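You operate a simulated robot arm through the tools that you are given. There is no shell and no other tool.

You run a simulated two-armed robot. Do the job below in one go: nothing can be reset, and whatever is moved stays where it is left.

## Task
Oil the thread gauge and screw it home in the black crank's pedal eye.
Fine: oil from the red tin before it goes in; lid of the tin shut again; the pedal stays. Drop and damage nothing, leave nothing switched on. Where these are worked on the way, their far stop is far enough and under half their travel is too little: lid of the red oil tin.
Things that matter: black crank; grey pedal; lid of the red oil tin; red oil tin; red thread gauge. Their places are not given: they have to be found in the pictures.

The check looks at the end state, three seconds after you hand in, the way a careful person would. Anything else that was tipped, shoved, dropped, spilled or broken makes it a failure. Lids that push on must go on centred and level and be pressed home; caps that screw on are set level and turned clockwise until they are tight.

## Robot
Two 7-joint arms with two-finger parallel grippers on one trunk that stands fixed in place. Base frame: the origin is at the foot of the trunk, x ahead of it, y to its left, z up; the work surface is at about z = 800. Lengths are in mm, angles in degrees, forces in N, time in s.
The left shoulder is at [80, 131, 947], the right one opposite. With the tool pointing down near the work surface each hand reaches from about 400 to 860 mm from the base axis, measured 20 degrees to its own side. Payload 1.57 kg a hand.
The tool frame of a hand sits at the grasp point between the pads (the TCP): z along the fingers, y along the line on which they close. The tips reach 30 mm beyond it. The gripper opens to 110 mm. The fingers are 24 mm wide and 12 mm thick; the gripper's body (48 by 112 mm) begins 78 mm behind the TCP.
Orientation is told as [roll, pitch, yaw] about the base's x, y, z axes, in that order, counted from this pose: with the fingers straight down and closing along the base's y, the tool's x points along the base's -x, its y along +y and its z along -z.

## Interface
- The arms move only by the tool arm_command. It takes "left_moves", "right_moves" or both (then of equal length, played together; a hand with none holds still); each is a list of rows, each a list of 7 numbers: the shift along the base's x, y, z in units of 30 mm (1.0 is 30 mm), then the turn, a rotation vector about the base's x, y, z in units of 5 degrees (1.0 is 5 degrees), then the gripper command, from -1 (shut) to 1 (fully open), values between in proportion. In form: [[dx, dy, dz, rx, ry, rz, hand], ...]. A call has 1 to 20 rows; each row shifts and turns the commanded pose from where the row before left it. A call with a number of a shift or a turn outside -1 to 1 is refused whole. Rows are played at 5 a second. More than 50 mm and 8.6 degrees between two rows, or a gripper value outside its range, and nothing of the call is played. A pose out of reach is approached as far as the arm can. The call stops where the force on the tool passes 70 N (or 10 N more than at its start, if that is more) or the arm is blocked; 0.2 s more then pass. The fingers move at their own pace (about 108 mm/s each) and stop on an object; they squeeze with about 41 N. The grip force told is the motor's: it shows also when the fingers shut on nothing. Time passes only in rows, and 0.2 s behind the last, so rows that do not move let the fingers close. It gives the time, the measured TCP pose, the force on the tool (base axes), the opening and the grip force at its end, in the units of the frame above (readings bear some noise), with the torque about the TCP (base axes, N m) and any sound that the robot's microphone picked up, and new pictures: "pictures" is both (left out), scene, wrist or none (wrist: the cameras of the hands that moved).
- Cameras (640 x 400 px; columns grow to the right, rows downward): "scene" is now at [-50.9, -10, 1420.8]; the picture's right is [-0.09, -1.00, 0.00], its down [-0.57, 0.05, -0.82] and it looks along [0.82, -0.08, -0.57] (base axes); focal length 326 px, centre (320, 200). "left" rides on the left gripper at [70, -16, -141] in its tool frame; the picture's right is [0.23, 0.97, 0.00], its down [-0.86, 0.20, -0.48] and it looks along [-0.47, 0.11, 0.88] (tool axes); focal length 222 px, centre (320, 200). "right" rides on the right gripper at [70, 16, -141] in its tool frame; the picture's right is [-0.23, 0.97, 0.00], its down [-0.86, -0.20, -0.48] and it looks along [-0.47, -0.11, 0.88] (tool axes); focal length 222 px, centre (320, 200).
- pan_tilt(pan, tilt): turns the head with the scene camera to pan (to the left, within 109 degrees either way) and tilt (down, from -29 to 69), counted from straight ahead of the robot. It gives what a move gives, and a new picture of the scene camera.
- pixel_to_xyz(camera, pixels): for up to 12 pixels [column, row] of the newest picture of that camera ("zoom" is the newest enlarged one), the place [x, y, z] in the base frame of the surface seen there, good to about 2 mm. No time passes.
- close_up(camera, box): a new picture of the part [left, top, right, bottom] of that camera's present view, enlarged. No time passes.
- sign_off(): hands the job in; it is judged then, once.

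Unless the task says otherwise, let go and move clear before handing in.

The tools are called as a command line: name --argument value ..., lists and objects as JSON in quotes. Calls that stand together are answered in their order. arm_command: Moves the arms, as the interface text tells. Its arguments: {"type":"object","properties":{"left_moves":{"type":"array"},"right_moves":{"type":"array"},"pictures":{"type":"string","enum":["both","scene","wrist","none"]}},"required":[]} The other tools are called the same way: pan_tilt (pan, tilt) turns the head that bears the scene camera; pixel_to_xyz (camera, pixels) gives the place of the surface under pixels of a picture; close_up (camera, box) takes an enlarged picture of a part of a camera's view; sign_off () hands the job in.

At the start:

```text
t: 0.0
left_ee_pos: [479.0, 181.8, 1191.2]
left_tool_rot: [0.0, 0.0, -0.1]
left_ft_force: [-0.5, 0.4, -0.8]
left_torque: [-0.05, -0.01, 0.02]
left_gripper_width: 109.9
left_grasp_force: 0.0
right_ee_pos: [601.7, -342.5, 1104.8]
right_tool_rot: [0.0, 0.0, -0.1]
right_ft_force: [-0.2, 0.0, 0.2]
right_torque: [0.0, 0.02, 0.06]
right_gripper_width: 109.9
right_grasp_force: 0.1
head pan, tilt (commanded): [-5.3, 34.7]
```

scene: 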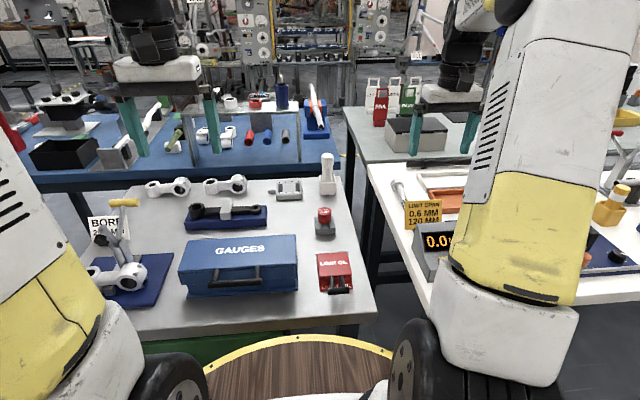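
right: 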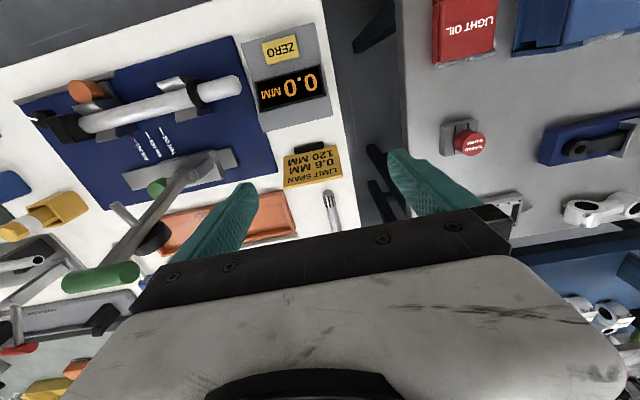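
left: 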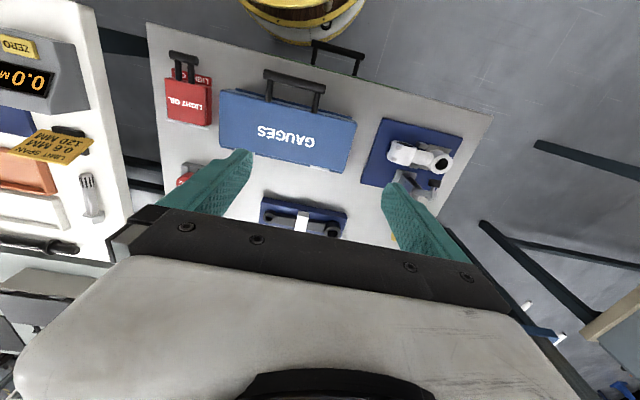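

The scene shows a grey bench with a red oil tin (~335,270), a blue gauges box (~240,265), a black crank in a blue stand (~227,213), a red knob item (~323,220) and a pedal-like thing (~288,190). I'll zoom in on these before moving anything.

close_up --camera "scene" --box '[140, 140, 380, 310]'

close_up --camera "left" --box '[140, 40, 480, 250]'

close_up --camera "right" --box '[400, 0, 640, 230]'

```text
2.35 times, centred on (260, 225) of scene
```

zoom: 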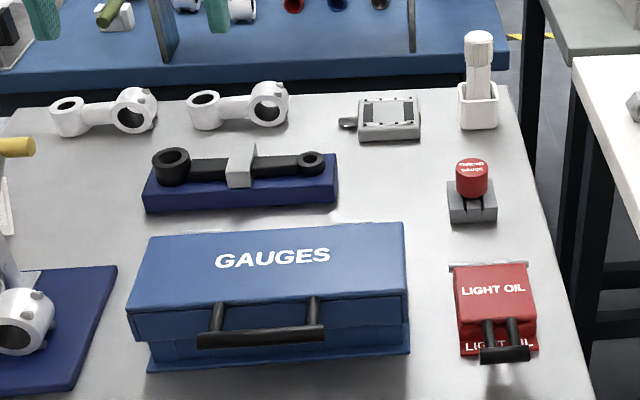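

```text
1.88 times, centred on (310, 145) of left
```

zoom: 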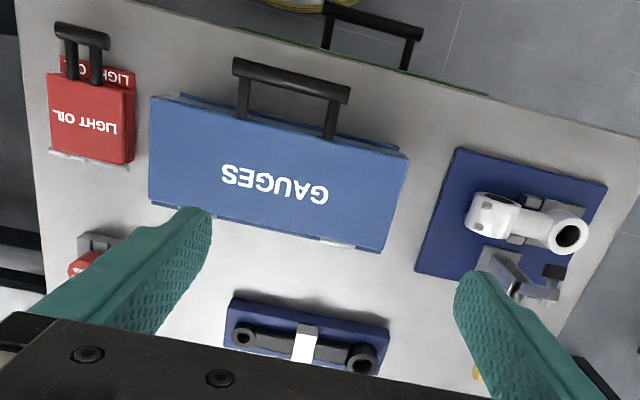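

```text
1.74 times, centred on (520, 115) of right
```

zoom: 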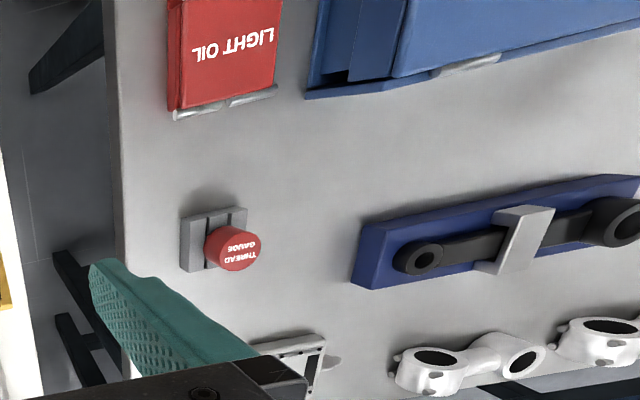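

The thread gauge (red knob labelled THREAD GAUGE) stands in a slotted grey holder, the tin's lid hinges at its far edge with a black handle on the near side, and the black crank is clamped on a blue block with its small (pedal) eye to the right. I'll turn the head to centre the bench.

pan_tilt --pan 5 --tilt 48

```text
t: 0.8
left_ee_pos: [477.6, 182.0, 1191.8]
left_tool_rot: [-0.1, 0.1, 0.0]
left_ft_force: [0.7, 0.0, -0.2]
left_torque: [-0.02, 0.03, 0.03]
left_gripper_width: 110.0
left_grasp_force: 0.1
right_ee_pos: [602.3, -342.7, 1104.4]
right_tool_rot: [0.1, 0.0, 0.0]
right_ft_force: [0.9, 0.5, -0.4]
right_torque: [-0.03, -0.02, 0.03]
right_gripper_width: 109.9
right_grasp_force: 0.0
head pan, tilt (commanded): [5.0, 48.0]
```

scene: 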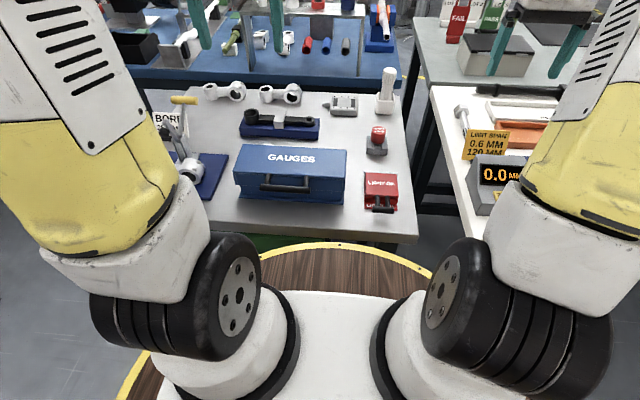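

The bench objects are all visible: gauge at (377,137), tin (381,188), crank (283,122). I'll zoom closely on each and locate them.

close_up --camera "scene" --box '[350, 110, 420, 155]'

close_up --camera "scene" --box '[340, 160, 420, 220]'

close_up --camera "scene" --box '[230, 90, 330, 150]'

close_up --camera "scene" --box '[310, 60, 420, 160]'

```text
8.89 times, centred on (385, 132) of scene
```

zoom: 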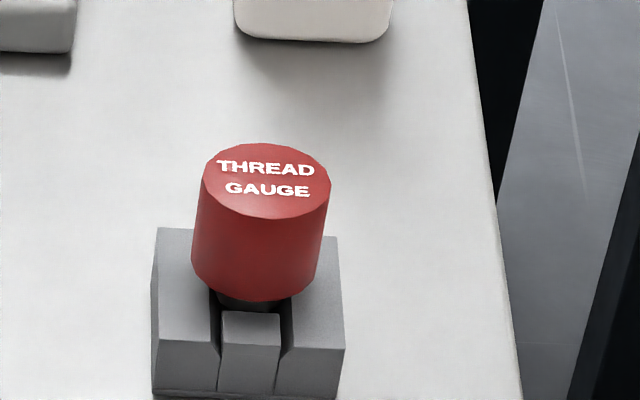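

```text
6.67 times, centred on (380, 190) of scene
```

zoom: 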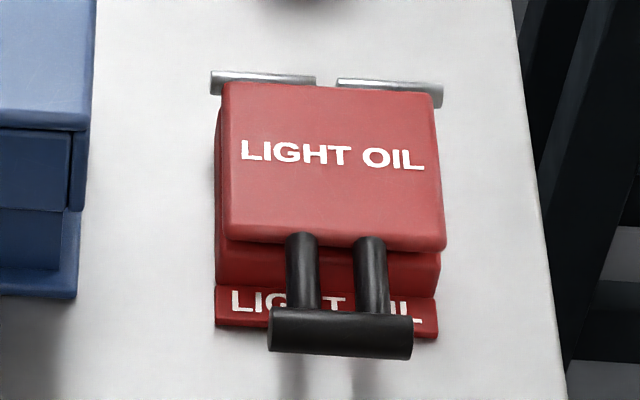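

```text
6.40 times, centred on (280, 120) of scene
```

zoom: 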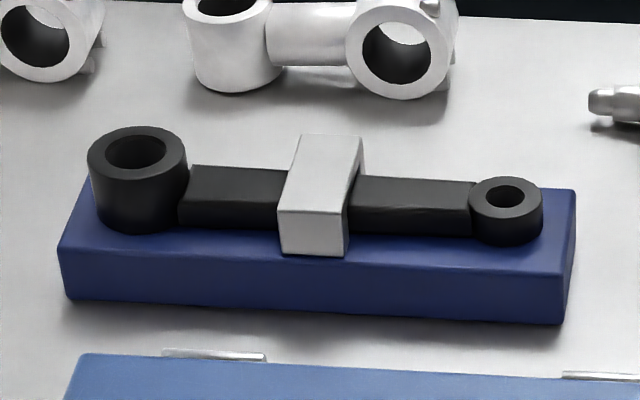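

```text
4.00 times, centred on (365, 110) of scene
```

zoom: 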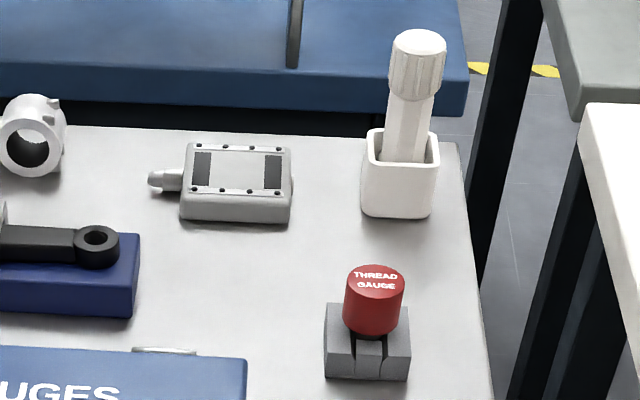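

The grey pedal lies at zoom (235,185) and must stay put; the gauge head is at zoom (375,295). I'll read the coordinates of the gauge, its stand, the pedal and the bench edge.

pixel_to_xyz --camera "zoom" --pixels '[[375, 283], [374, 268], [347, 282], [403, 285], [373, 322], [338, 318], [400, 318], [330, 375], [408, 375], [96, 236], [235, 170], [300, 300]]'

pixel_to_xyz --camera "scene" --pixels '[[364, 174], [396, 175], [365, 195], [396, 196], [380, 185], [378, 210], [372, 209], [388, 210], [382, 199], [388, 199], [380, 218], [240, 175]]'

```text
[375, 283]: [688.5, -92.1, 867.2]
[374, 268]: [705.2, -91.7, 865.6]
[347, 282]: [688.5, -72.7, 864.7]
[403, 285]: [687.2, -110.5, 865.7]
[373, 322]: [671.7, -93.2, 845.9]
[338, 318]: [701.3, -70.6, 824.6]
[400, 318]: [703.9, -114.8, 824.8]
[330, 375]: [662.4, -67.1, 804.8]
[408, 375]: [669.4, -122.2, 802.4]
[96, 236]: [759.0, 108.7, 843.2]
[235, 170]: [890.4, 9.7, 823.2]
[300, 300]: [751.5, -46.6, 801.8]
```

```text
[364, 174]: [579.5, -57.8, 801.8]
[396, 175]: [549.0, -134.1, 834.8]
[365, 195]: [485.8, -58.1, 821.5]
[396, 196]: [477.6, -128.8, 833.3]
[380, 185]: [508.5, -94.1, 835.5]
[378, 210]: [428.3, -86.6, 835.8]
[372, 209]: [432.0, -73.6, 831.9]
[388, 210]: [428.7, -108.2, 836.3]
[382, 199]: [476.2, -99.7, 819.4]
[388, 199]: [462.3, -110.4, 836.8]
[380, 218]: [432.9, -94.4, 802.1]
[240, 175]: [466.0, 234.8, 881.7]
```

The gauge head is about 38 mm wide centred near (688,-92) with its top at z≈866; the tin's handle bar lies along y near (430,-91,835). I'll bring the open right hand above the tin handle to look at it closely with the wrist camera.

arm_command --right_moves '[[-0.5, 0.8, -0.2, 0, 0, 0, 1], [-0.5, 0.8, -0.2, 0, 0, 0, 1], [-0.5, 0.8, -0.2, 0, 0, 0, 1], [-0.5, 0.8, -0.2, 0, 0, 0, 1], [-0.5, 0.8, -0.2, 0, 0, 0, 1], [-0.5, 0.8, -0.2, 0, 0, 0, 1], [-0.5, 0.8, -0.2, 0, 0, 0, 1], [-0.6, 0.8, -0.2, 0, 0, 0, 1], [-0.6, 0.8, -0.2, 0, 0, 0, 1], [-0.6, 0.8, -0.2, 0, 0, 0, 1], [-0.4, 0.4, 0, 0, 0, 0, 1], [0, 0, 0, 0, 0, 0, 1]]'

```text
t: 3.4
left_ee_pos: [477.8, 183.2, 1192.8]
left_tool_rot: [0.0, 0.0, -0.1]
left_ft_force: [-0.4, 1.7, -0.2]
left_torque: [-0.04, -0.02, -0.01]
left_gripper_width: 109.9
left_grasp_force: 0.1
right_ee_pos: [431.9, -90.4, 1046.2]
right_tool_rot: [-0.1, 0.0, 0.1]
right_ft_force: [-0.5, -0.5, -0.2]
right_torque: [0.0, 0.01, -0.01]
right_gripper_width: 110.0
right_grasp_force: 0.1
head pan, tilt (commanded): [5.0, 48.0]
```

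scene: 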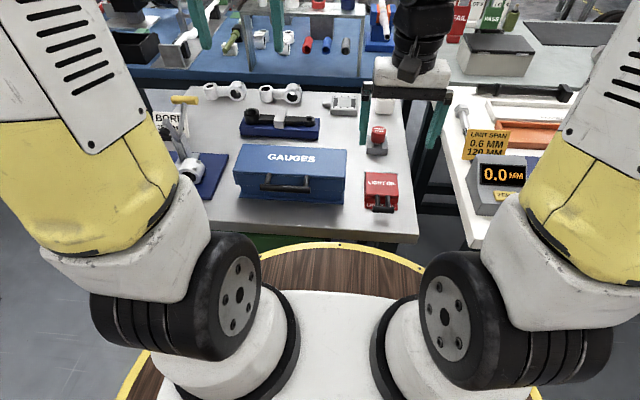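
right: 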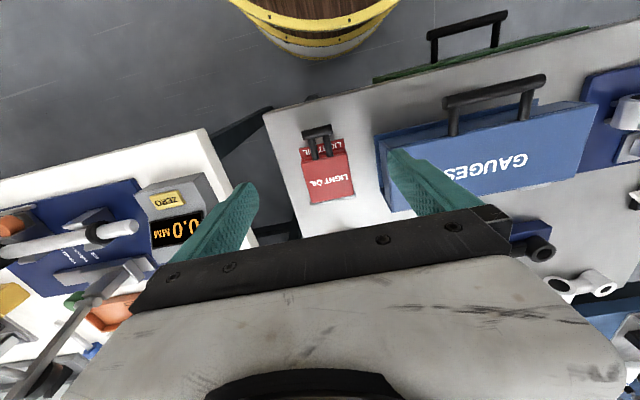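

The right hand hangs above the tin; the wrist view shows the tin at (325,170) with its handle at (320,138). I'll zoom in on it from the wrist.

close_up --camera "right" --box '[270, 110, 390, 220]'

pixel_to_xyz --camera "right" --pixels '[[318, 131], [306, 133], [331, 129], [311, 150], [331, 147], [302, 165], [350, 158], [312, 203], [354, 193], [327, 142], [330, 175], [318, 126]]'

close_up --camera "scene" --box '[355, 165, 405, 215]'

```text
3.64 times, centred on (330, 165) of right
```

zoom: 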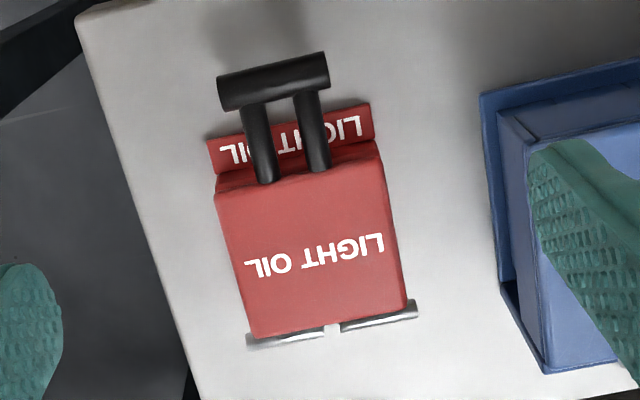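

```text
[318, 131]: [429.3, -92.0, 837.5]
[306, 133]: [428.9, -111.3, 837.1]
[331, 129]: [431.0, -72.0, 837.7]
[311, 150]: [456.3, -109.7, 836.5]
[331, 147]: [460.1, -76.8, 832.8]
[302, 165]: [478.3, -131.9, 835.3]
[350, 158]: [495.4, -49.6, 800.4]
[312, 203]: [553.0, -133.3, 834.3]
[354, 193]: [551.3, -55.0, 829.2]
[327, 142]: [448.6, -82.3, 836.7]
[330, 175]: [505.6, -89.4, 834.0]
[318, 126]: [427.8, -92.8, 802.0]
```

```text
8.00 times, centred on (380, 190) of scene
```

zoom: 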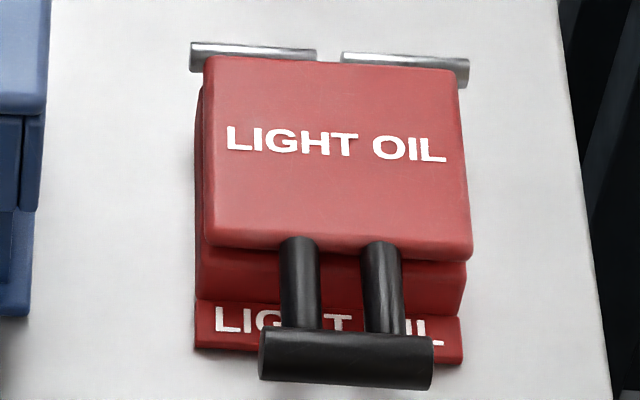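

The bar runs along y from about -113 to -70 at x≈430, top z≈837, and the hinge is near x≈552, z≈832. I'll lower the open right hand so its fingers straddle the bar ends, pausing at z≈906 to check.

arm_command --right_moves '[[0, 0, -1, 0, 0, 0, 1], [0, 0, -1, 0, 0, 0, 1], [0, 0, -1, 0, 0, 0, 1], [0, 0, -1, 0, 0, 0, 1], [0, 0, -0.7, 0, 0, 0, 1], [0, 0, 0, 0, 0, 0, 1]]'

```text
t: 4.8
left_ee_pos: [477.7, 182.3, 1191.4]
left_tool_rot: [-0.1, 0.0, 0.0]
left_ft_force: [0.8, -0.4, 0.1]
left_torque: [0.0, -0.02, 0.0]
left_gripper_width: 109.9
left_grasp_force: 0.0
right_ee_pos: [431.5, -91.1, 902.9]
right_tool_rot: [0.0, 0.0, 0.0]
right_ft_force: [-0.2, -0.3, -0.3]
right_torque: [-0.03, 0.0, 0.02]
right_gripper_width: 110.1
right_grasp_force: 0.0
head pan, tilt (commanded): [5.0, 48.0]
```

scene: 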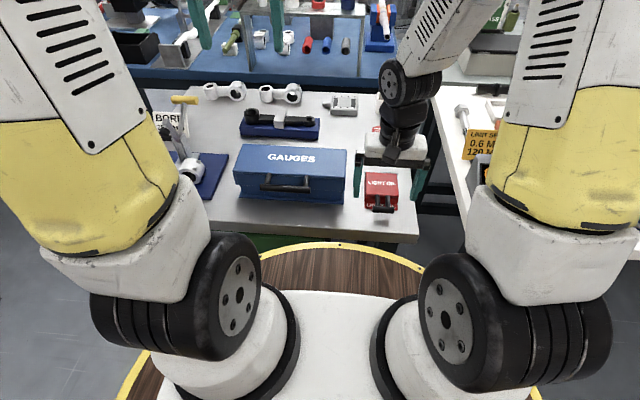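
right: 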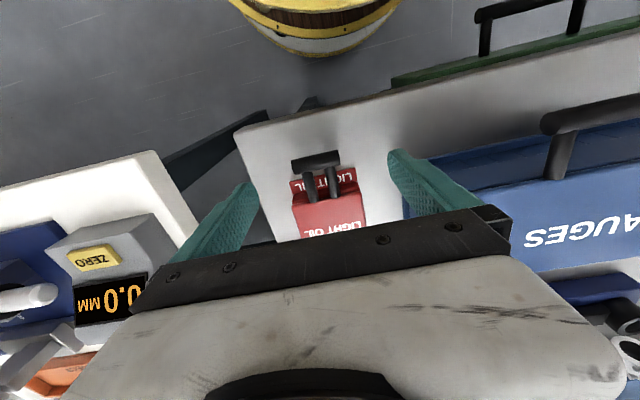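

The hand is centred over the bar at (315,160) in the wrist view; the GAUGES box is close to the left finger. I'll check the gap and the bar's extents.

pixel_to_xyz --camera "scene" --pixels '[[344, 190], [342, 160], [346, 165], [341, 200], [373, 209], [394, 211], [384, 208]]'

pixel_to_xyz --camera "right" --pixels '[[294, 164], [337, 156], [315, 155], [315, 165], [320, 186], [292, 184], [357, 176], [330, 215], [327, 180]]'

close_up --camera "right" --box '[180, 130, 460, 260]'

```text
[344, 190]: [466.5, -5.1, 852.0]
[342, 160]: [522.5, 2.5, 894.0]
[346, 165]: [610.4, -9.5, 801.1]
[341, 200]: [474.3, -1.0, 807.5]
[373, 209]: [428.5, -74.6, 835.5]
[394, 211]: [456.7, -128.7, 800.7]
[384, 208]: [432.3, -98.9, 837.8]
```

```text
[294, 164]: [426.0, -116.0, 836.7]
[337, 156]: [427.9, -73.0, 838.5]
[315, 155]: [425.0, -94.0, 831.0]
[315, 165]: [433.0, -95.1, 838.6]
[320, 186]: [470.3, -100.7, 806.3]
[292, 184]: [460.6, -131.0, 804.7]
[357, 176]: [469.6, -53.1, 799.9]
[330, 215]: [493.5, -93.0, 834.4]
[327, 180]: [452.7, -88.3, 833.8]
```

```text
2.29 times, centred on (320, 195) of right
```

zoom: 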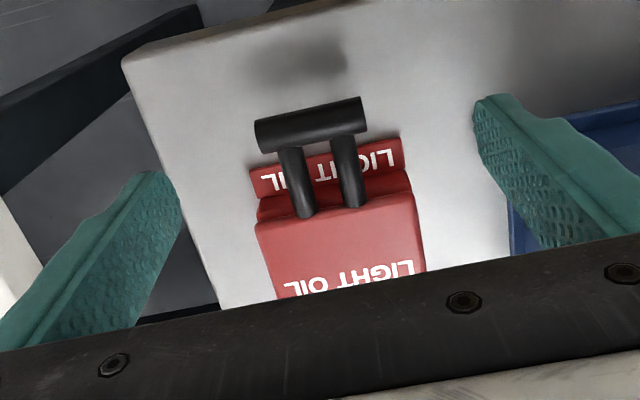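

The bar spans y≈-116…-72 (centre -94), x≈431, z≈831, with good clearance to the box at y≈-3. I'll shift 3 mm right, lower to z≈845 and close on the bar ends.

arm_command --right_moves '[[0, -0.1, -0.6, 0, 0, 0, 1], [0, 0, -0.6, 0, 0, 0, 1], [0, 0, -0.5, 0, 0, 0, 1], [0, 0, -0.2, 0, 0, 0, 1], [0, 0, 0, 0, 0, 0, -1], [0, 0, 0, 0, 0, 0, -1], [0, 0, 0, 0, 0, 0, -1], [0, 0, 0, 0, 0, 0, -1]]'

```text
t: 6.5
left_ee_pos: [477.2, 181.8, 1192.7]
left_tool_rot: [0.0, -0.1, 0.0]
left_ft_force: [0.1, 0.1, 0.0]
left_torque: [0.0, -0.02, -0.01]
left_gripper_width: 110.1
left_grasp_force: 0.0
right_ee_pos: [431.2, -94.9, 846.6]
right_tool_rot: [-0.1, 0.0, -0.1]
right_ft_force: [4.0, -12.9, -2.2]
right_torque: [-0.34, 0.09, -0.06]
right_gripper_width: 47.8
right_grasp_force: 45.4
head pan, tilt (commanded): [5.0, 48.0]
```

scene: 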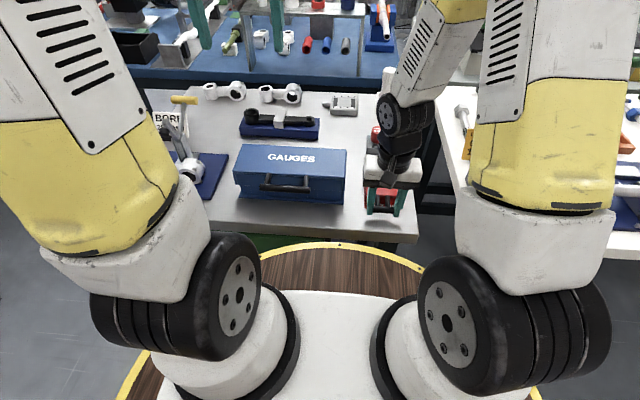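
right: 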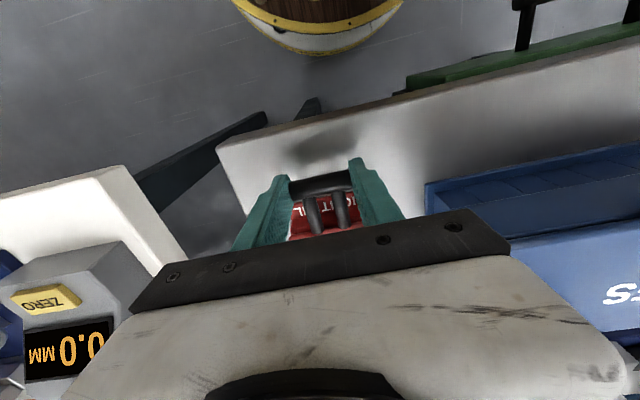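

The fingers hold the bar ends (width 47.8, grip 45 N) with a small sideways bias. I'll start lifting it along an arc about the hinge near (552, z832), checking forces part-way.

arm_command --right_moves '[[0.039, -0.03, 0.561, 0, 0, 0, -1], [0.117, 0, 0.55, 0, 0, 0, -1], [0.192, 0, 0.528, 0, 0, 0, -1], [0.264, 0, 0.497, 0, 0, 0, -1], [0, 0, 0, 0, 0, 0, -1]]'

```text
t: 7.8
left_ee_pos: [477.5, 183.0, 1191.1]
left_tool_rot: [0.0, 0.0, 0.0]
left_ft_force: [0.3, -0.2, -0.3]
left_torque: [-0.02, 0.05, 0.02]
left_gripper_width: 110.2
left_grasp_force: 0.1
right_ee_pos: [447.2, -95.0, 909.0]
right_tool_rot: [0.0, 0.2, 0.0]
right_ft_force: [-7.7, -6.5, -9.1]
right_torque: [-0.1, 1.49, 0.04]
right_gripper_width: 47.7
right_grasp_force: 44.8
head pan, tilt (commanded): [5.0, 48.0]
```

scene: 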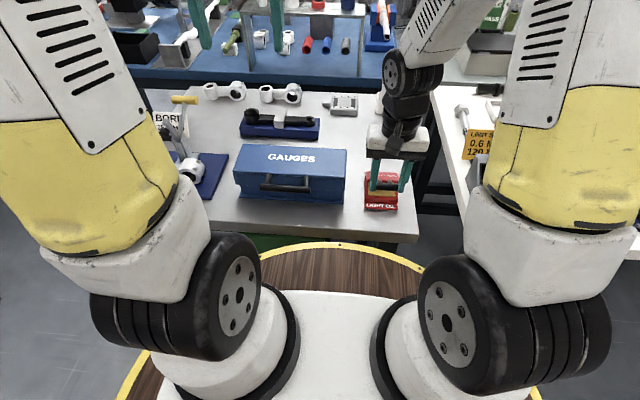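
right: 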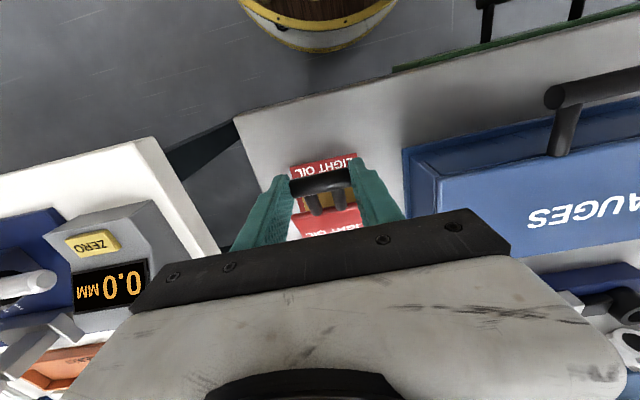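

The lid is lifting (amber oil seen inside at wrist (318,200)) with a 1.5 N m torque since the bar doesn't pivot freely in the grip. I'll continue the arc while tilting the hand along with the lid.

arm_command --right_moves '[[0.373, 0, 0.455, 0, 1, 0, -1], [0.433, 0, 0.397, 0, 1, 0, -1], [0.486, 0, 0.338, 0, 1, 0, -1], [0.532, 0, 0.27, 0, 1, 0, -1], [0, 0, 0, 0, 1, 0, -1]]'

```text
t: 8.9
left_ee_pos: [479.3, 182.1, 1189.7]
left_tool_rot: [0.0, 0.0, 0.0]
left_ft_force: [-0.2, -0.3, 0.7]
left_torque: [0.01, -0.01, -0.02]
left_gripper_width: 110.0
left_grasp_force: 0.1
right_ee_pos: [506.8, -94.6, 955.8]
right_tool_rot: [0.2, 24.5, 0.0]
right_ft_force: [10.7, -5.0, 5.3]
right_torque: [-0.12, -1.47, 0.05]
right_gripper_width: 47.6
right_grasp_force: 44.8
head pan, tilt (commanded): [5.0, 48.0]
```

scene: 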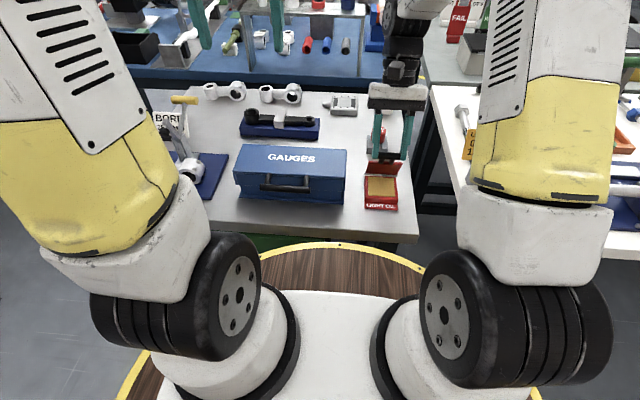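
right: 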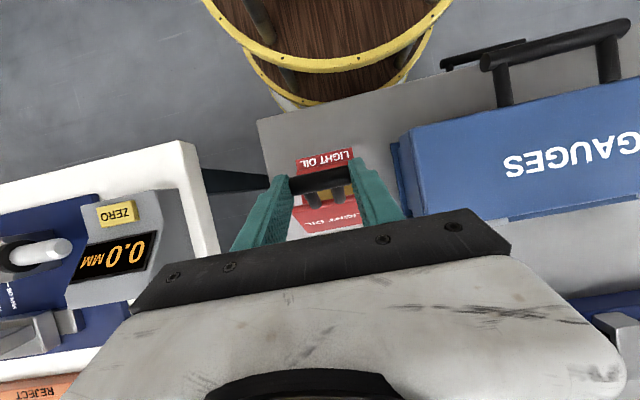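

The lid is at about 64° open with the oil pad visible at scene (381,189); the ±1.5 N m is just pivot friction. I'll carry on along the arc past vertical.

arm_command --right_moves '[[0.52, 0, 0.21, 0, 0.8, 0, -1], [0.547, 0, 0.137, 0, 0.8, 0, -1], [0.56, 0, 0.057, 0, 0.6, 0, -1], [0.56, 0, -0.02, 0, 0.5, 0, -1], [0, 0, 0, 0, 0, 0, -1]]'

```text
t: 10.2
left_ee_pos: [477.6, 182.4, 1192.3]
left_tool_rot: [0.0, -0.1, 0.0]
left_ft_force: [-0.7, 0.2, 0.2]
left_torque: [0.01, -0.02, 0.01]
left_gripper_width: 110.0
left_grasp_force: 0.0
right_ee_pos: [569.0, -94.5, 965.3]
right_tool_rot: [0.0, 38.7, -0.1]
right_ft_force: [-10.2, -8.2, 13.6]
right_torque: [-0.19, 1.6, 0.0]
right_gripper_width: 47.5
right_grasp_force: 45.1
head pan, tilt (commanded): [5.0, 48.0]
```

scene: 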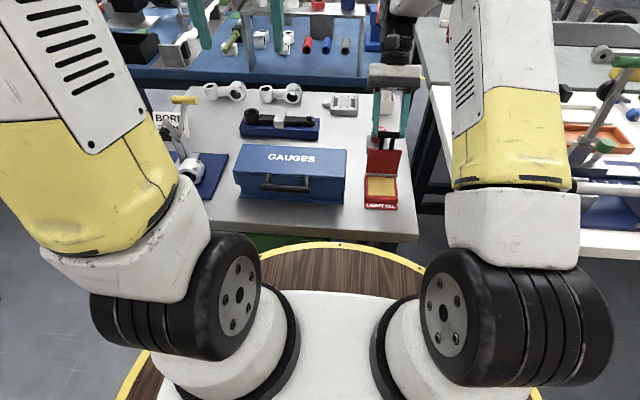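
right: 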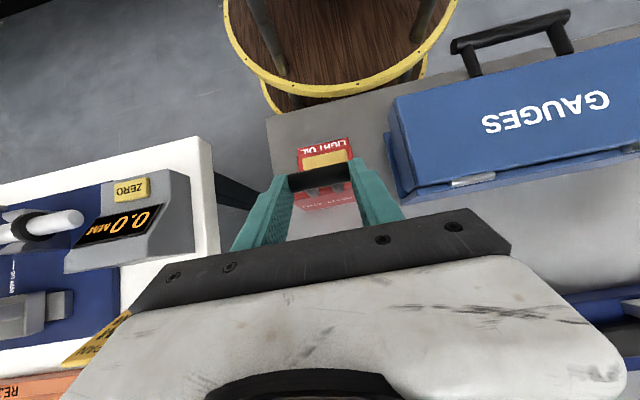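

The lid is now about 94° open. I'll continue a little to feel for its far stop.

arm_command --right_moves '[[0.557, 0, -0.06, 0, 0.5, 0, -1], [0.54, 0, -0.14, 0, 0.5, 0, -1], [0, 0, 0, 0, 0, 0, -1]]'

close_up --camera "scene" --box '[345, 90, 445, 220]'

```text
t: 10.9
left_ee_pos: [477.3, 182.0, 1191.3]
left_tool_rot: [-0.1, -0.1, 0.0]
left_ft_force: [0.1, -0.2, 0.7]
left_torque: [-0.01, -0.02, 0.0]
left_gripper_width: 109.9
left_grasp_force: 0.1
right_ee_pos: [603.2, -94.1, 959.0]
right_tool_rot: [0.1, 43.5, 0.1]
right_ft_force: [-8.1, -2.0, -3.9]
right_torque: [0.09, 0.94, 0.27]
right_gripper_width: 47.7
right_grasp_force: 45.2
head pan, tilt (commanded): [5.0, 48.0]
```

scene: 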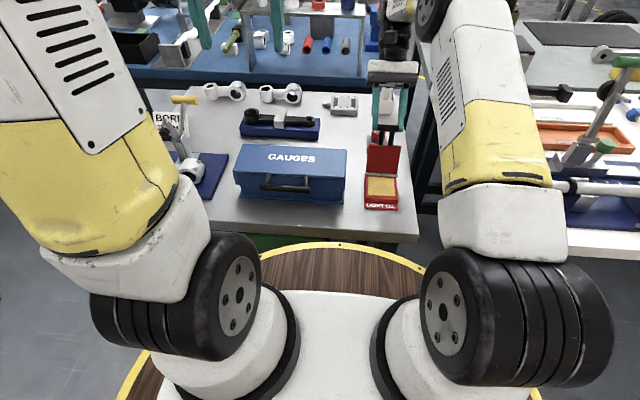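
right: 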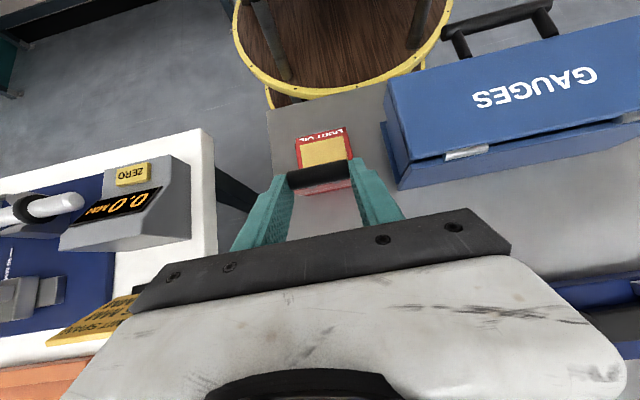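

```text
3.08 times, centred on (395, 155) of scene
```

zoom: 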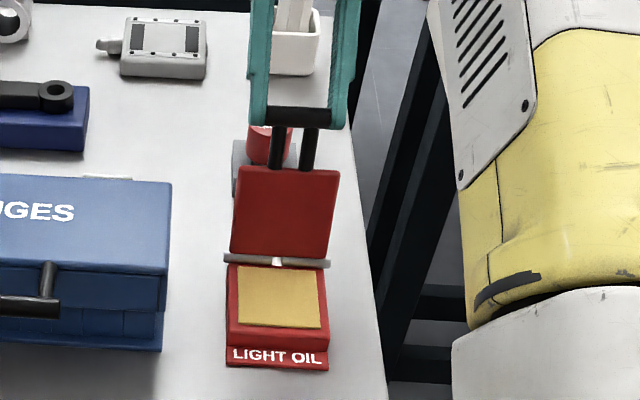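

The lid stands at roughly 109° with the amber oil pad exposed at zoom (280,300). I'll push two more small steps to find the stop.

arm_command --right_moves '[[0.26, 0, -0.11, 0, 0.5, 0, -1], [0.26, 0, -0.12, 0, 0.5, 0, -1], [0.24, 0, -0.14, 0, 0.5, 0, -1], [0, 0, 0, 0, 0, 0, -1]]' --pictures "none"

```text
t: 11.9
left_ee_pos: [479.2, 182.1, 1190.9]
left_tool_rot: [0.0, -0.1, 0.0]
left_ft_force: [0.2, -0.7, -0.5]
left_torque: [-0.02, 0.04, 0.02]
left_gripper_width: 109.8
left_grasp_force: 0.1
right_ee_pos: [610.6, -94.9, 957.1]
right_tool_rot: [0.0, 45.9, 0.0]
right_ft_force: [-9.1, -1.9, 3.1]
right_torque: [-0.14, 1.29, 0.0]
right_gripper_width: 47.4
right_grasp_force: 44.9
right hand out of reach, approached as far as the arm can: row 2, 3
head pan, tilt (commanded): [5.0, 48.0]
```

The lid is about 112° open and the tilted hand has reached its reach limit there, well beyond half travel. I'll release the bar and see whether the lid stays.

arm_command --right_moves '[[0, 0, 0, 0, 0, 0, 0.2], [0, 0, 0, 0, 0, 0, 0.2], [0, 0, 0, 0, 0, 0, 0.2]]'

close_up --camera "scene" --box '[345, 90, 445, 220]'

```text
t: 12.8
left_ee_pos: [479.3, 182.6, 1190.6]
left_tool_rot: [0.1, 0.0, 0.0]
left_ft_force: [0.6, 0.4, 0.4]
left_torque: [-0.01, -0.01, 0.0]
left_gripper_width: 109.8
left_grasp_force: 0.1
right_ee_pos: [610.9, -95.1, 956.4]
right_tool_rot: [0.1, 46.0, 0.0]
right_ft_force: [-1.0, -0.1, 0.1]
right_torque: [-0.01, -0.01, -0.02]
right_gripper_width: 66.1
right_grasp_force: 0.0
head pan, tilt (commanded): [5.0, 48.0]
```

scene: 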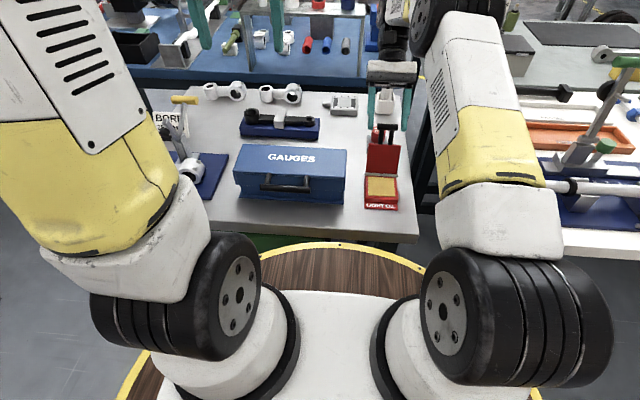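
right: 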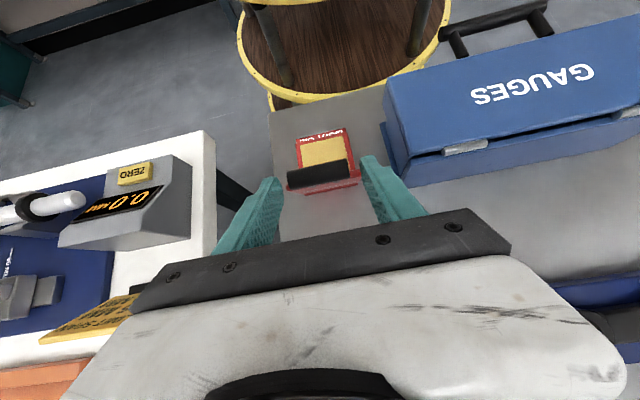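

```text
3.08 times, centred on (395, 155) of scene
```

zoom: 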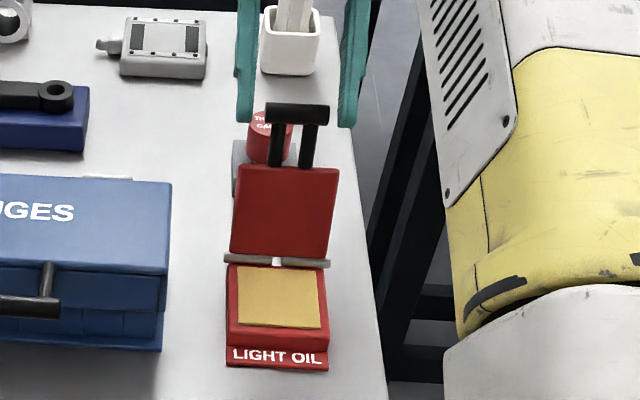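

The released lid stays open, with the bar now at zoom (297,113). I'll measure the bar, oil pad and gauge positions before withdrawing the right hand.

pixel_to_xyz --camera "zoom" --pixels '[[297, 113], [268, 112], [325, 114], [287, 190], [280, 295], [242, 268], [318, 270], [240, 322], [320, 324], [232, 330], [326, 335], [280, 250]]'

```text
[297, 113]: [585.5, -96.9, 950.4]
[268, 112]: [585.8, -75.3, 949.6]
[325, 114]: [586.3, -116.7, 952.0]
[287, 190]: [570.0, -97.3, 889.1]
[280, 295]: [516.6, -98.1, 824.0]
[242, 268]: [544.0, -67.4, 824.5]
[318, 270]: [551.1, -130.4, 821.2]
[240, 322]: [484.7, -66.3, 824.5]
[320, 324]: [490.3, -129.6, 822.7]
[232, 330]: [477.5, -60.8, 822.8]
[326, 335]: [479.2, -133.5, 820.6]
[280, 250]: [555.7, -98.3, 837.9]
```

The pad surface is at z≈824 spanning x 487–547, y −130…−67, and the lid rests at about 109°. I'll lift the right hand clear, level it and park it out to the right.

arm_command --right_moves '[[0.0, 0, 1, 0, 0, 0, 0.2], [0, 0, 1, 0, 0, 0, 0.2], [0, 0, 1, 0, -1, 0, 0.2], [0, 0, 1, 0, -1, 0, 0.2], [0, -0.5, 0.5, 0, -1, 0, 0.5], [0, -0.8, 0, 0, -1, 0, 0.5], [0, -1, 0, 0, -1, 0, 1], [0, -1, 0, 0, -1, 0, 1], [0, -1, 0, 0, -1, 0, 1], [0, -1, 0, 0, -1, 0, 1], [0, -1, 0, 0, -1, 0, 1], [-0.3, -1, 0, 0, -0.5, 0, 1], [-0.3, -1, 0, 0, 0, 0, 1], [0, 0, 0, 0, 0, 0, 1]]'

close_up --camera "scene" --box '[345, 90, 445, 220]'

```text
t: 15.8
left_ee_pos: [477.8, 182.4, 1191.5]
left_tool_rot: [0.0, 0.1, -0.1]
left_ft_force: [0.9, 0.2, -0.5]
left_torque: [0.0, 0.0, 0.01]
left_gripper_width: 109.8
left_grasp_force: 0.1
right_ee_pos: [592.2, -346.3, 1050.2]
right_tool_rot: [0.0, -1.4, 0.0]
right_ft_force: [-0.4, 1.1, 0.3]
right_torque: [0.0, 0.01, -0.06]
right_gripper_width: 110.0
right_grasp_force: 0.0
right hand out of reach, approached as far as the arm can: row 1, 2
head pan, tilt (commanded): [5.0, 48.0]
```

scene: 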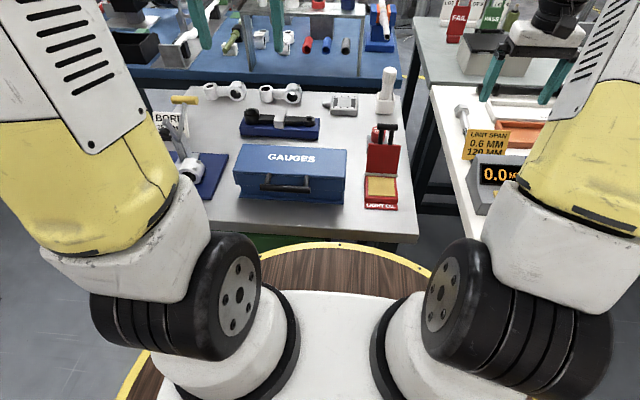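
right: 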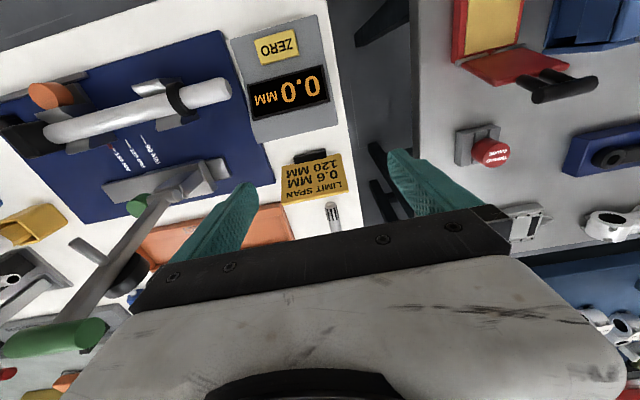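

```text
3.08 times, centred on (395, 155) of scene
```

zoom: 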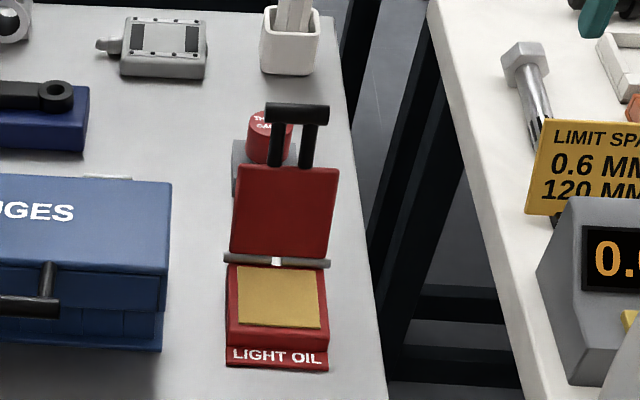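

The lid stays open and the right hand is parked. I'll zoom the right wrist view on the gauge at (490,150) and the crank at (610,155) to measure them.

close_up --camera "right" --box '[440, 110, 540, 180]'

pixel_to_xyz --camera "right" --pixels '[[490, 149], [476, 148], [507, 152], [493, 137], [490, 163], [458, 133], [459, 163], [500, 128], [480, 135], [496, 132]]'

close_up --camera "scene" --box '[285, 105, 335, 140]'

pixel_to_xyz --camera "zoom" --pixels '[[320, 200], [200, 200], [300, 150], [260, 200], [330, 240], [360, 200], [280, 300], [420, 300]]'

```text
5.71 times, centred on (490, 145) of right
```

zoom: 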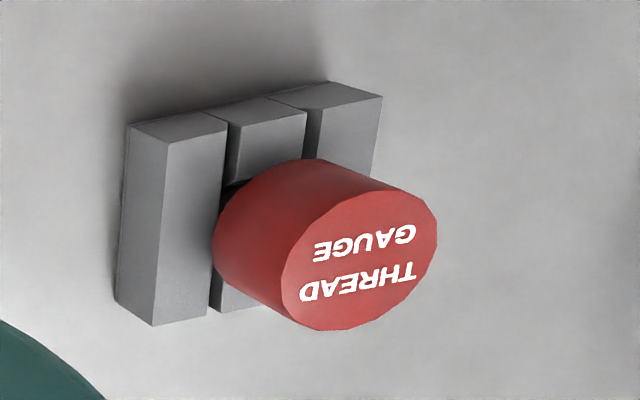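

```text
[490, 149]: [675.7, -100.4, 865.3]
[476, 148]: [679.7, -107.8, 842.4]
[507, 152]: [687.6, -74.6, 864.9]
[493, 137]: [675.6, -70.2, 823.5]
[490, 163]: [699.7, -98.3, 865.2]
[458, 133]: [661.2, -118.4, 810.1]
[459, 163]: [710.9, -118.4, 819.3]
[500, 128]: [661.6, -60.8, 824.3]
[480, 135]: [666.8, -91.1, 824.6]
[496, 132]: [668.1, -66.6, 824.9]
```

```text
11.43 times, centred on (310, 122) of scene
```

zoom: 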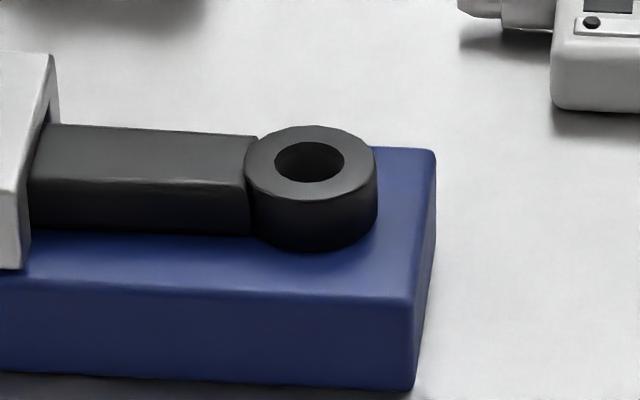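

```text
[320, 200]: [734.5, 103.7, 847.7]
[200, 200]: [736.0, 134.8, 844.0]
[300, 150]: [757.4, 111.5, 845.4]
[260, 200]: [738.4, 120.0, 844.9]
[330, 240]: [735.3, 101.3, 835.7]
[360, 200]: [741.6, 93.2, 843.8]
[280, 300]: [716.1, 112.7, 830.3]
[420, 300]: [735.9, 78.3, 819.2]
```

Eye outer ring spans zoom x 245–377, hole 275–345 centred about (310,162). I'll sample its rim precisely.

pixel_to_xyz --camera "zoom" --pixels '[[248, 162], [374, 162], [312, 128], [312, 197], [270, 162], [350, 162], [311, 138], [311, 188], [262, 140], [360, 140], [262, 185], [360, 185]]'

pixel_to_xyz --camera "zoom" --pixels '[[310, 150], [310, 162], [310, 175], [300, 165], [325, 165], [430, 155], [405, 290], [250, 300], [420, 200], [500, 200]]'

close_up --camera "right" --box '[440, 110, 540, 180]'

pixel_to_xyz --camera "zoom" --pixels '[[434, 225], [286, 290], [385, 190], [340, 325], [360, 258], [395, 305], [300, 215], [175, 200], [225, 305], [250, 150], [350, 110], [150, 250]]'

```text
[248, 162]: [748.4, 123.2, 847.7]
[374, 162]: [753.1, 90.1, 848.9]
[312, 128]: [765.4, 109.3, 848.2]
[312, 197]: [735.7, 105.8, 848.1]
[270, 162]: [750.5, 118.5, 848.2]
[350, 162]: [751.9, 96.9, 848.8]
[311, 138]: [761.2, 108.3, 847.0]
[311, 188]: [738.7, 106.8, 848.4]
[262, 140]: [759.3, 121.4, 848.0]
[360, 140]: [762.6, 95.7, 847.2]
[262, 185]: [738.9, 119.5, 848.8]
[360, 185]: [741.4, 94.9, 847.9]
```

```text
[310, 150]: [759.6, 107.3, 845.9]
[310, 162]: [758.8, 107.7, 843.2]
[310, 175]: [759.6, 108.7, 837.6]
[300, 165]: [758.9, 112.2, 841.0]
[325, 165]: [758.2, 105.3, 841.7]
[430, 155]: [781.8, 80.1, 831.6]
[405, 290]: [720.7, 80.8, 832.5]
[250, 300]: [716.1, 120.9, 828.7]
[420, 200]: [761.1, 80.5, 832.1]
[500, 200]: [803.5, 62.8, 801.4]
```

```text
5.71 times, centred on (490, 145) of right
```

zoom: 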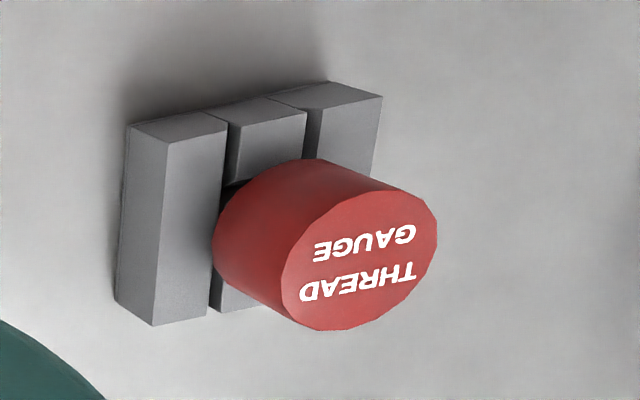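

```text
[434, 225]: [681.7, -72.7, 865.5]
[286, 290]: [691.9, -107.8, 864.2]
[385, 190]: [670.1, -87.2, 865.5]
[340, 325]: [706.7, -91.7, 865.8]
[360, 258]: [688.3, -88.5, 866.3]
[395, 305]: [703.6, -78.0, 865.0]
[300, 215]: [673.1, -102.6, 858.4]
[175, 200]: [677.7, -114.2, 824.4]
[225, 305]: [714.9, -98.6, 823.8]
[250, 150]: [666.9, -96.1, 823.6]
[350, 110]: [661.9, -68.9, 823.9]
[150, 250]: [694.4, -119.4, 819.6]
```

The gauge head centre is about (688.5,-91) top z≈866; the crank's pedal eye centre is about (751,106.5), top z≈848, hole ≈18 mm. I'll bring the open left hand above the gauge at a safe height.

arm_command --left_moves '[[0.7, -0.91, -0.5, 0, 0, 0, 1], [0.7, -0.91, -0.5, 0, 0, 0, 1], [0.7, -0.91, -0.5, 0, 0, 0, 1], [0.7, -0.91, -0.5, 0, 0, 0, 1], [0.7, -0.91, -0.5, 0, 0, 0, 1], [0.7, -0.91, -0.5, 0, 0, 0, 1], [0.7, -0.91, -0.5, 0, 0, 0, 1], [0.7, -0.91, -0.5, 0, 0, 0, 1], [0.7, -0.91, -0.5, 0, 0, 0, 1], [0.7, -0.91, -0.5, 0, 0, 0, 1], [0, 0, 0, 0, 0, 0, 1]]'

```text
t: 18.1
left_ee_pos: [687.4, -89.9, 1042.6]
left_tool_rot: [0.0, 0.0, 0.0]
left_ft_force: [-0.4, -0.5, 0.1]
left_torque: [-0.01, -0.03, 0.01]
left_gripper_width: 110.2
left_grasp_force: 0.0
right_ee_pos: [593.7, -345.5, 1052.0]
right_tool_rot: [0.0, -1.5, 0.0]
right_ft_force: [-0.6, -0.4, -0.1]
right_torque: [0.01, 0.03, 0.01]
right_gripper_width: 109.8
right_grasp_force: 0.0
head pan, tilt (commanded): [5.0, 48.0]
```

scene: 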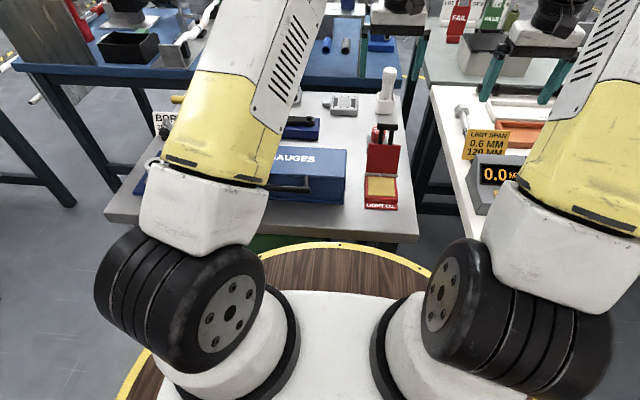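
left: 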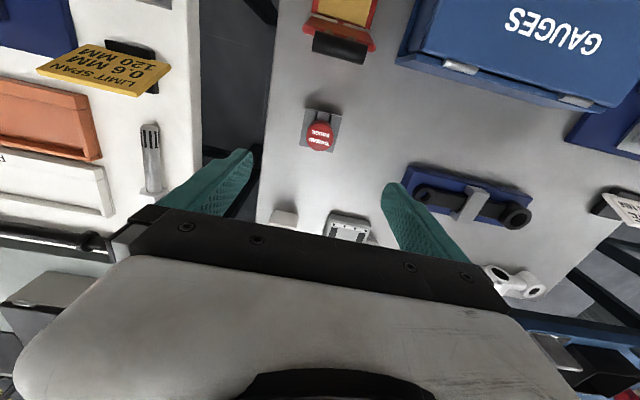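

The left hand is straight above the gauge (head at wrist (320,138)). I'll lower to about z=950 and re-measure.

arm_command --left_moves '[[0.03, -0.03, -1, 0, 0, 0, 1], [0, 0, -1, 0, 0, 0, 1], [0, 0, -1, 0, 0, 0, 1], [0, 0, 0, 0, 0, 0, 1]]'

close_up --camera "left" --box '[270, 110, 390, 220]'

```text
t: 19.1
left_ee_pos: [687.3, -91.3, 951.2]
left_tool_rot: [0.0, 0.1, 0.0]
left_ft_force: [0.6, 0.1, 0.7]
left_torque: [0.03, 0.0, 0.0]
left_gripper_width: 110.0
left_grasp_force: 0.0
right_ee_pos: [592.6, -345.5, 1049.4]
right_tool_rot: [0.0, -1.4, 0.0]
right_ft_force: [0.4, 0.5, -0.3]
right_torque: [0.0, 0.02, 0.01]
right_gripper_width: 109.9
right_grasp_force: 0.0
head pan, tilt (commanded): [5.0, 48.0]
```

scene: 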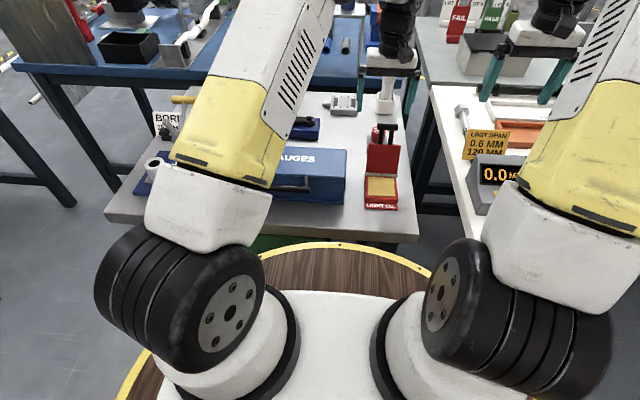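
left: 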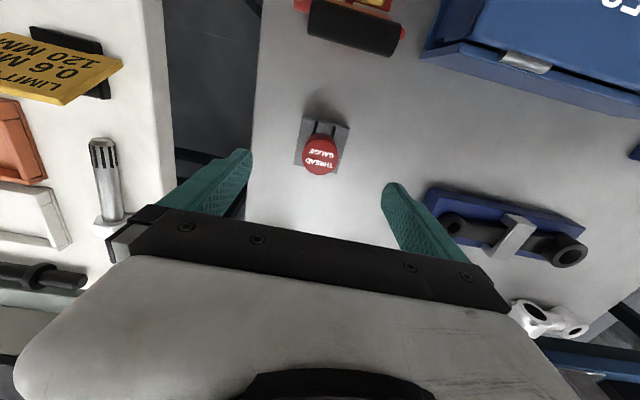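

```text
3.64 times, centred on (330, 165) of left
```

zoom: 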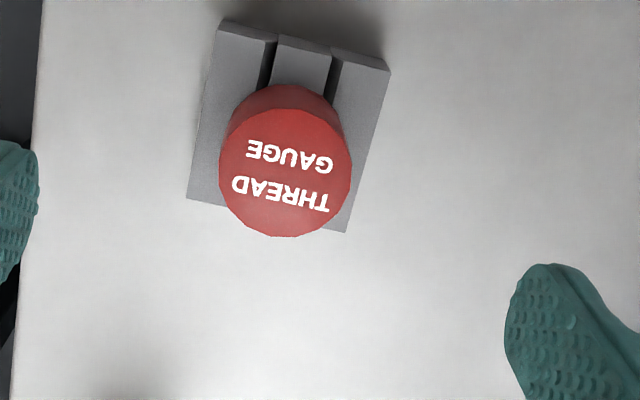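

The head's top circle spans zoom u 219–352, v 105–237. I'll sample it and the stand for an exact centre.

pixel_to_xyz --camera "zoom" --pixels '[[223, 171], [348, 171], [285, 110], [285, 232], [285, 171], [240, 128], [330, 215], [240, 215], [200, 150], [370, 110], [300, 90], [335, 223]]'

```text
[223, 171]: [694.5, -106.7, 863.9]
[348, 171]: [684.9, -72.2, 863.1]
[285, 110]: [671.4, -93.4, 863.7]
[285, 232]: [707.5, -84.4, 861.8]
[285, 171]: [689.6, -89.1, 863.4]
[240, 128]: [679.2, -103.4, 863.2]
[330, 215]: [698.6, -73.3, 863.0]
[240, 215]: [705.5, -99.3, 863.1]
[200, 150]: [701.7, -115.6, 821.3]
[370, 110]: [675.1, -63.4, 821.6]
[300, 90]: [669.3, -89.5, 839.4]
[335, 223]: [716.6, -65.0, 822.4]
```

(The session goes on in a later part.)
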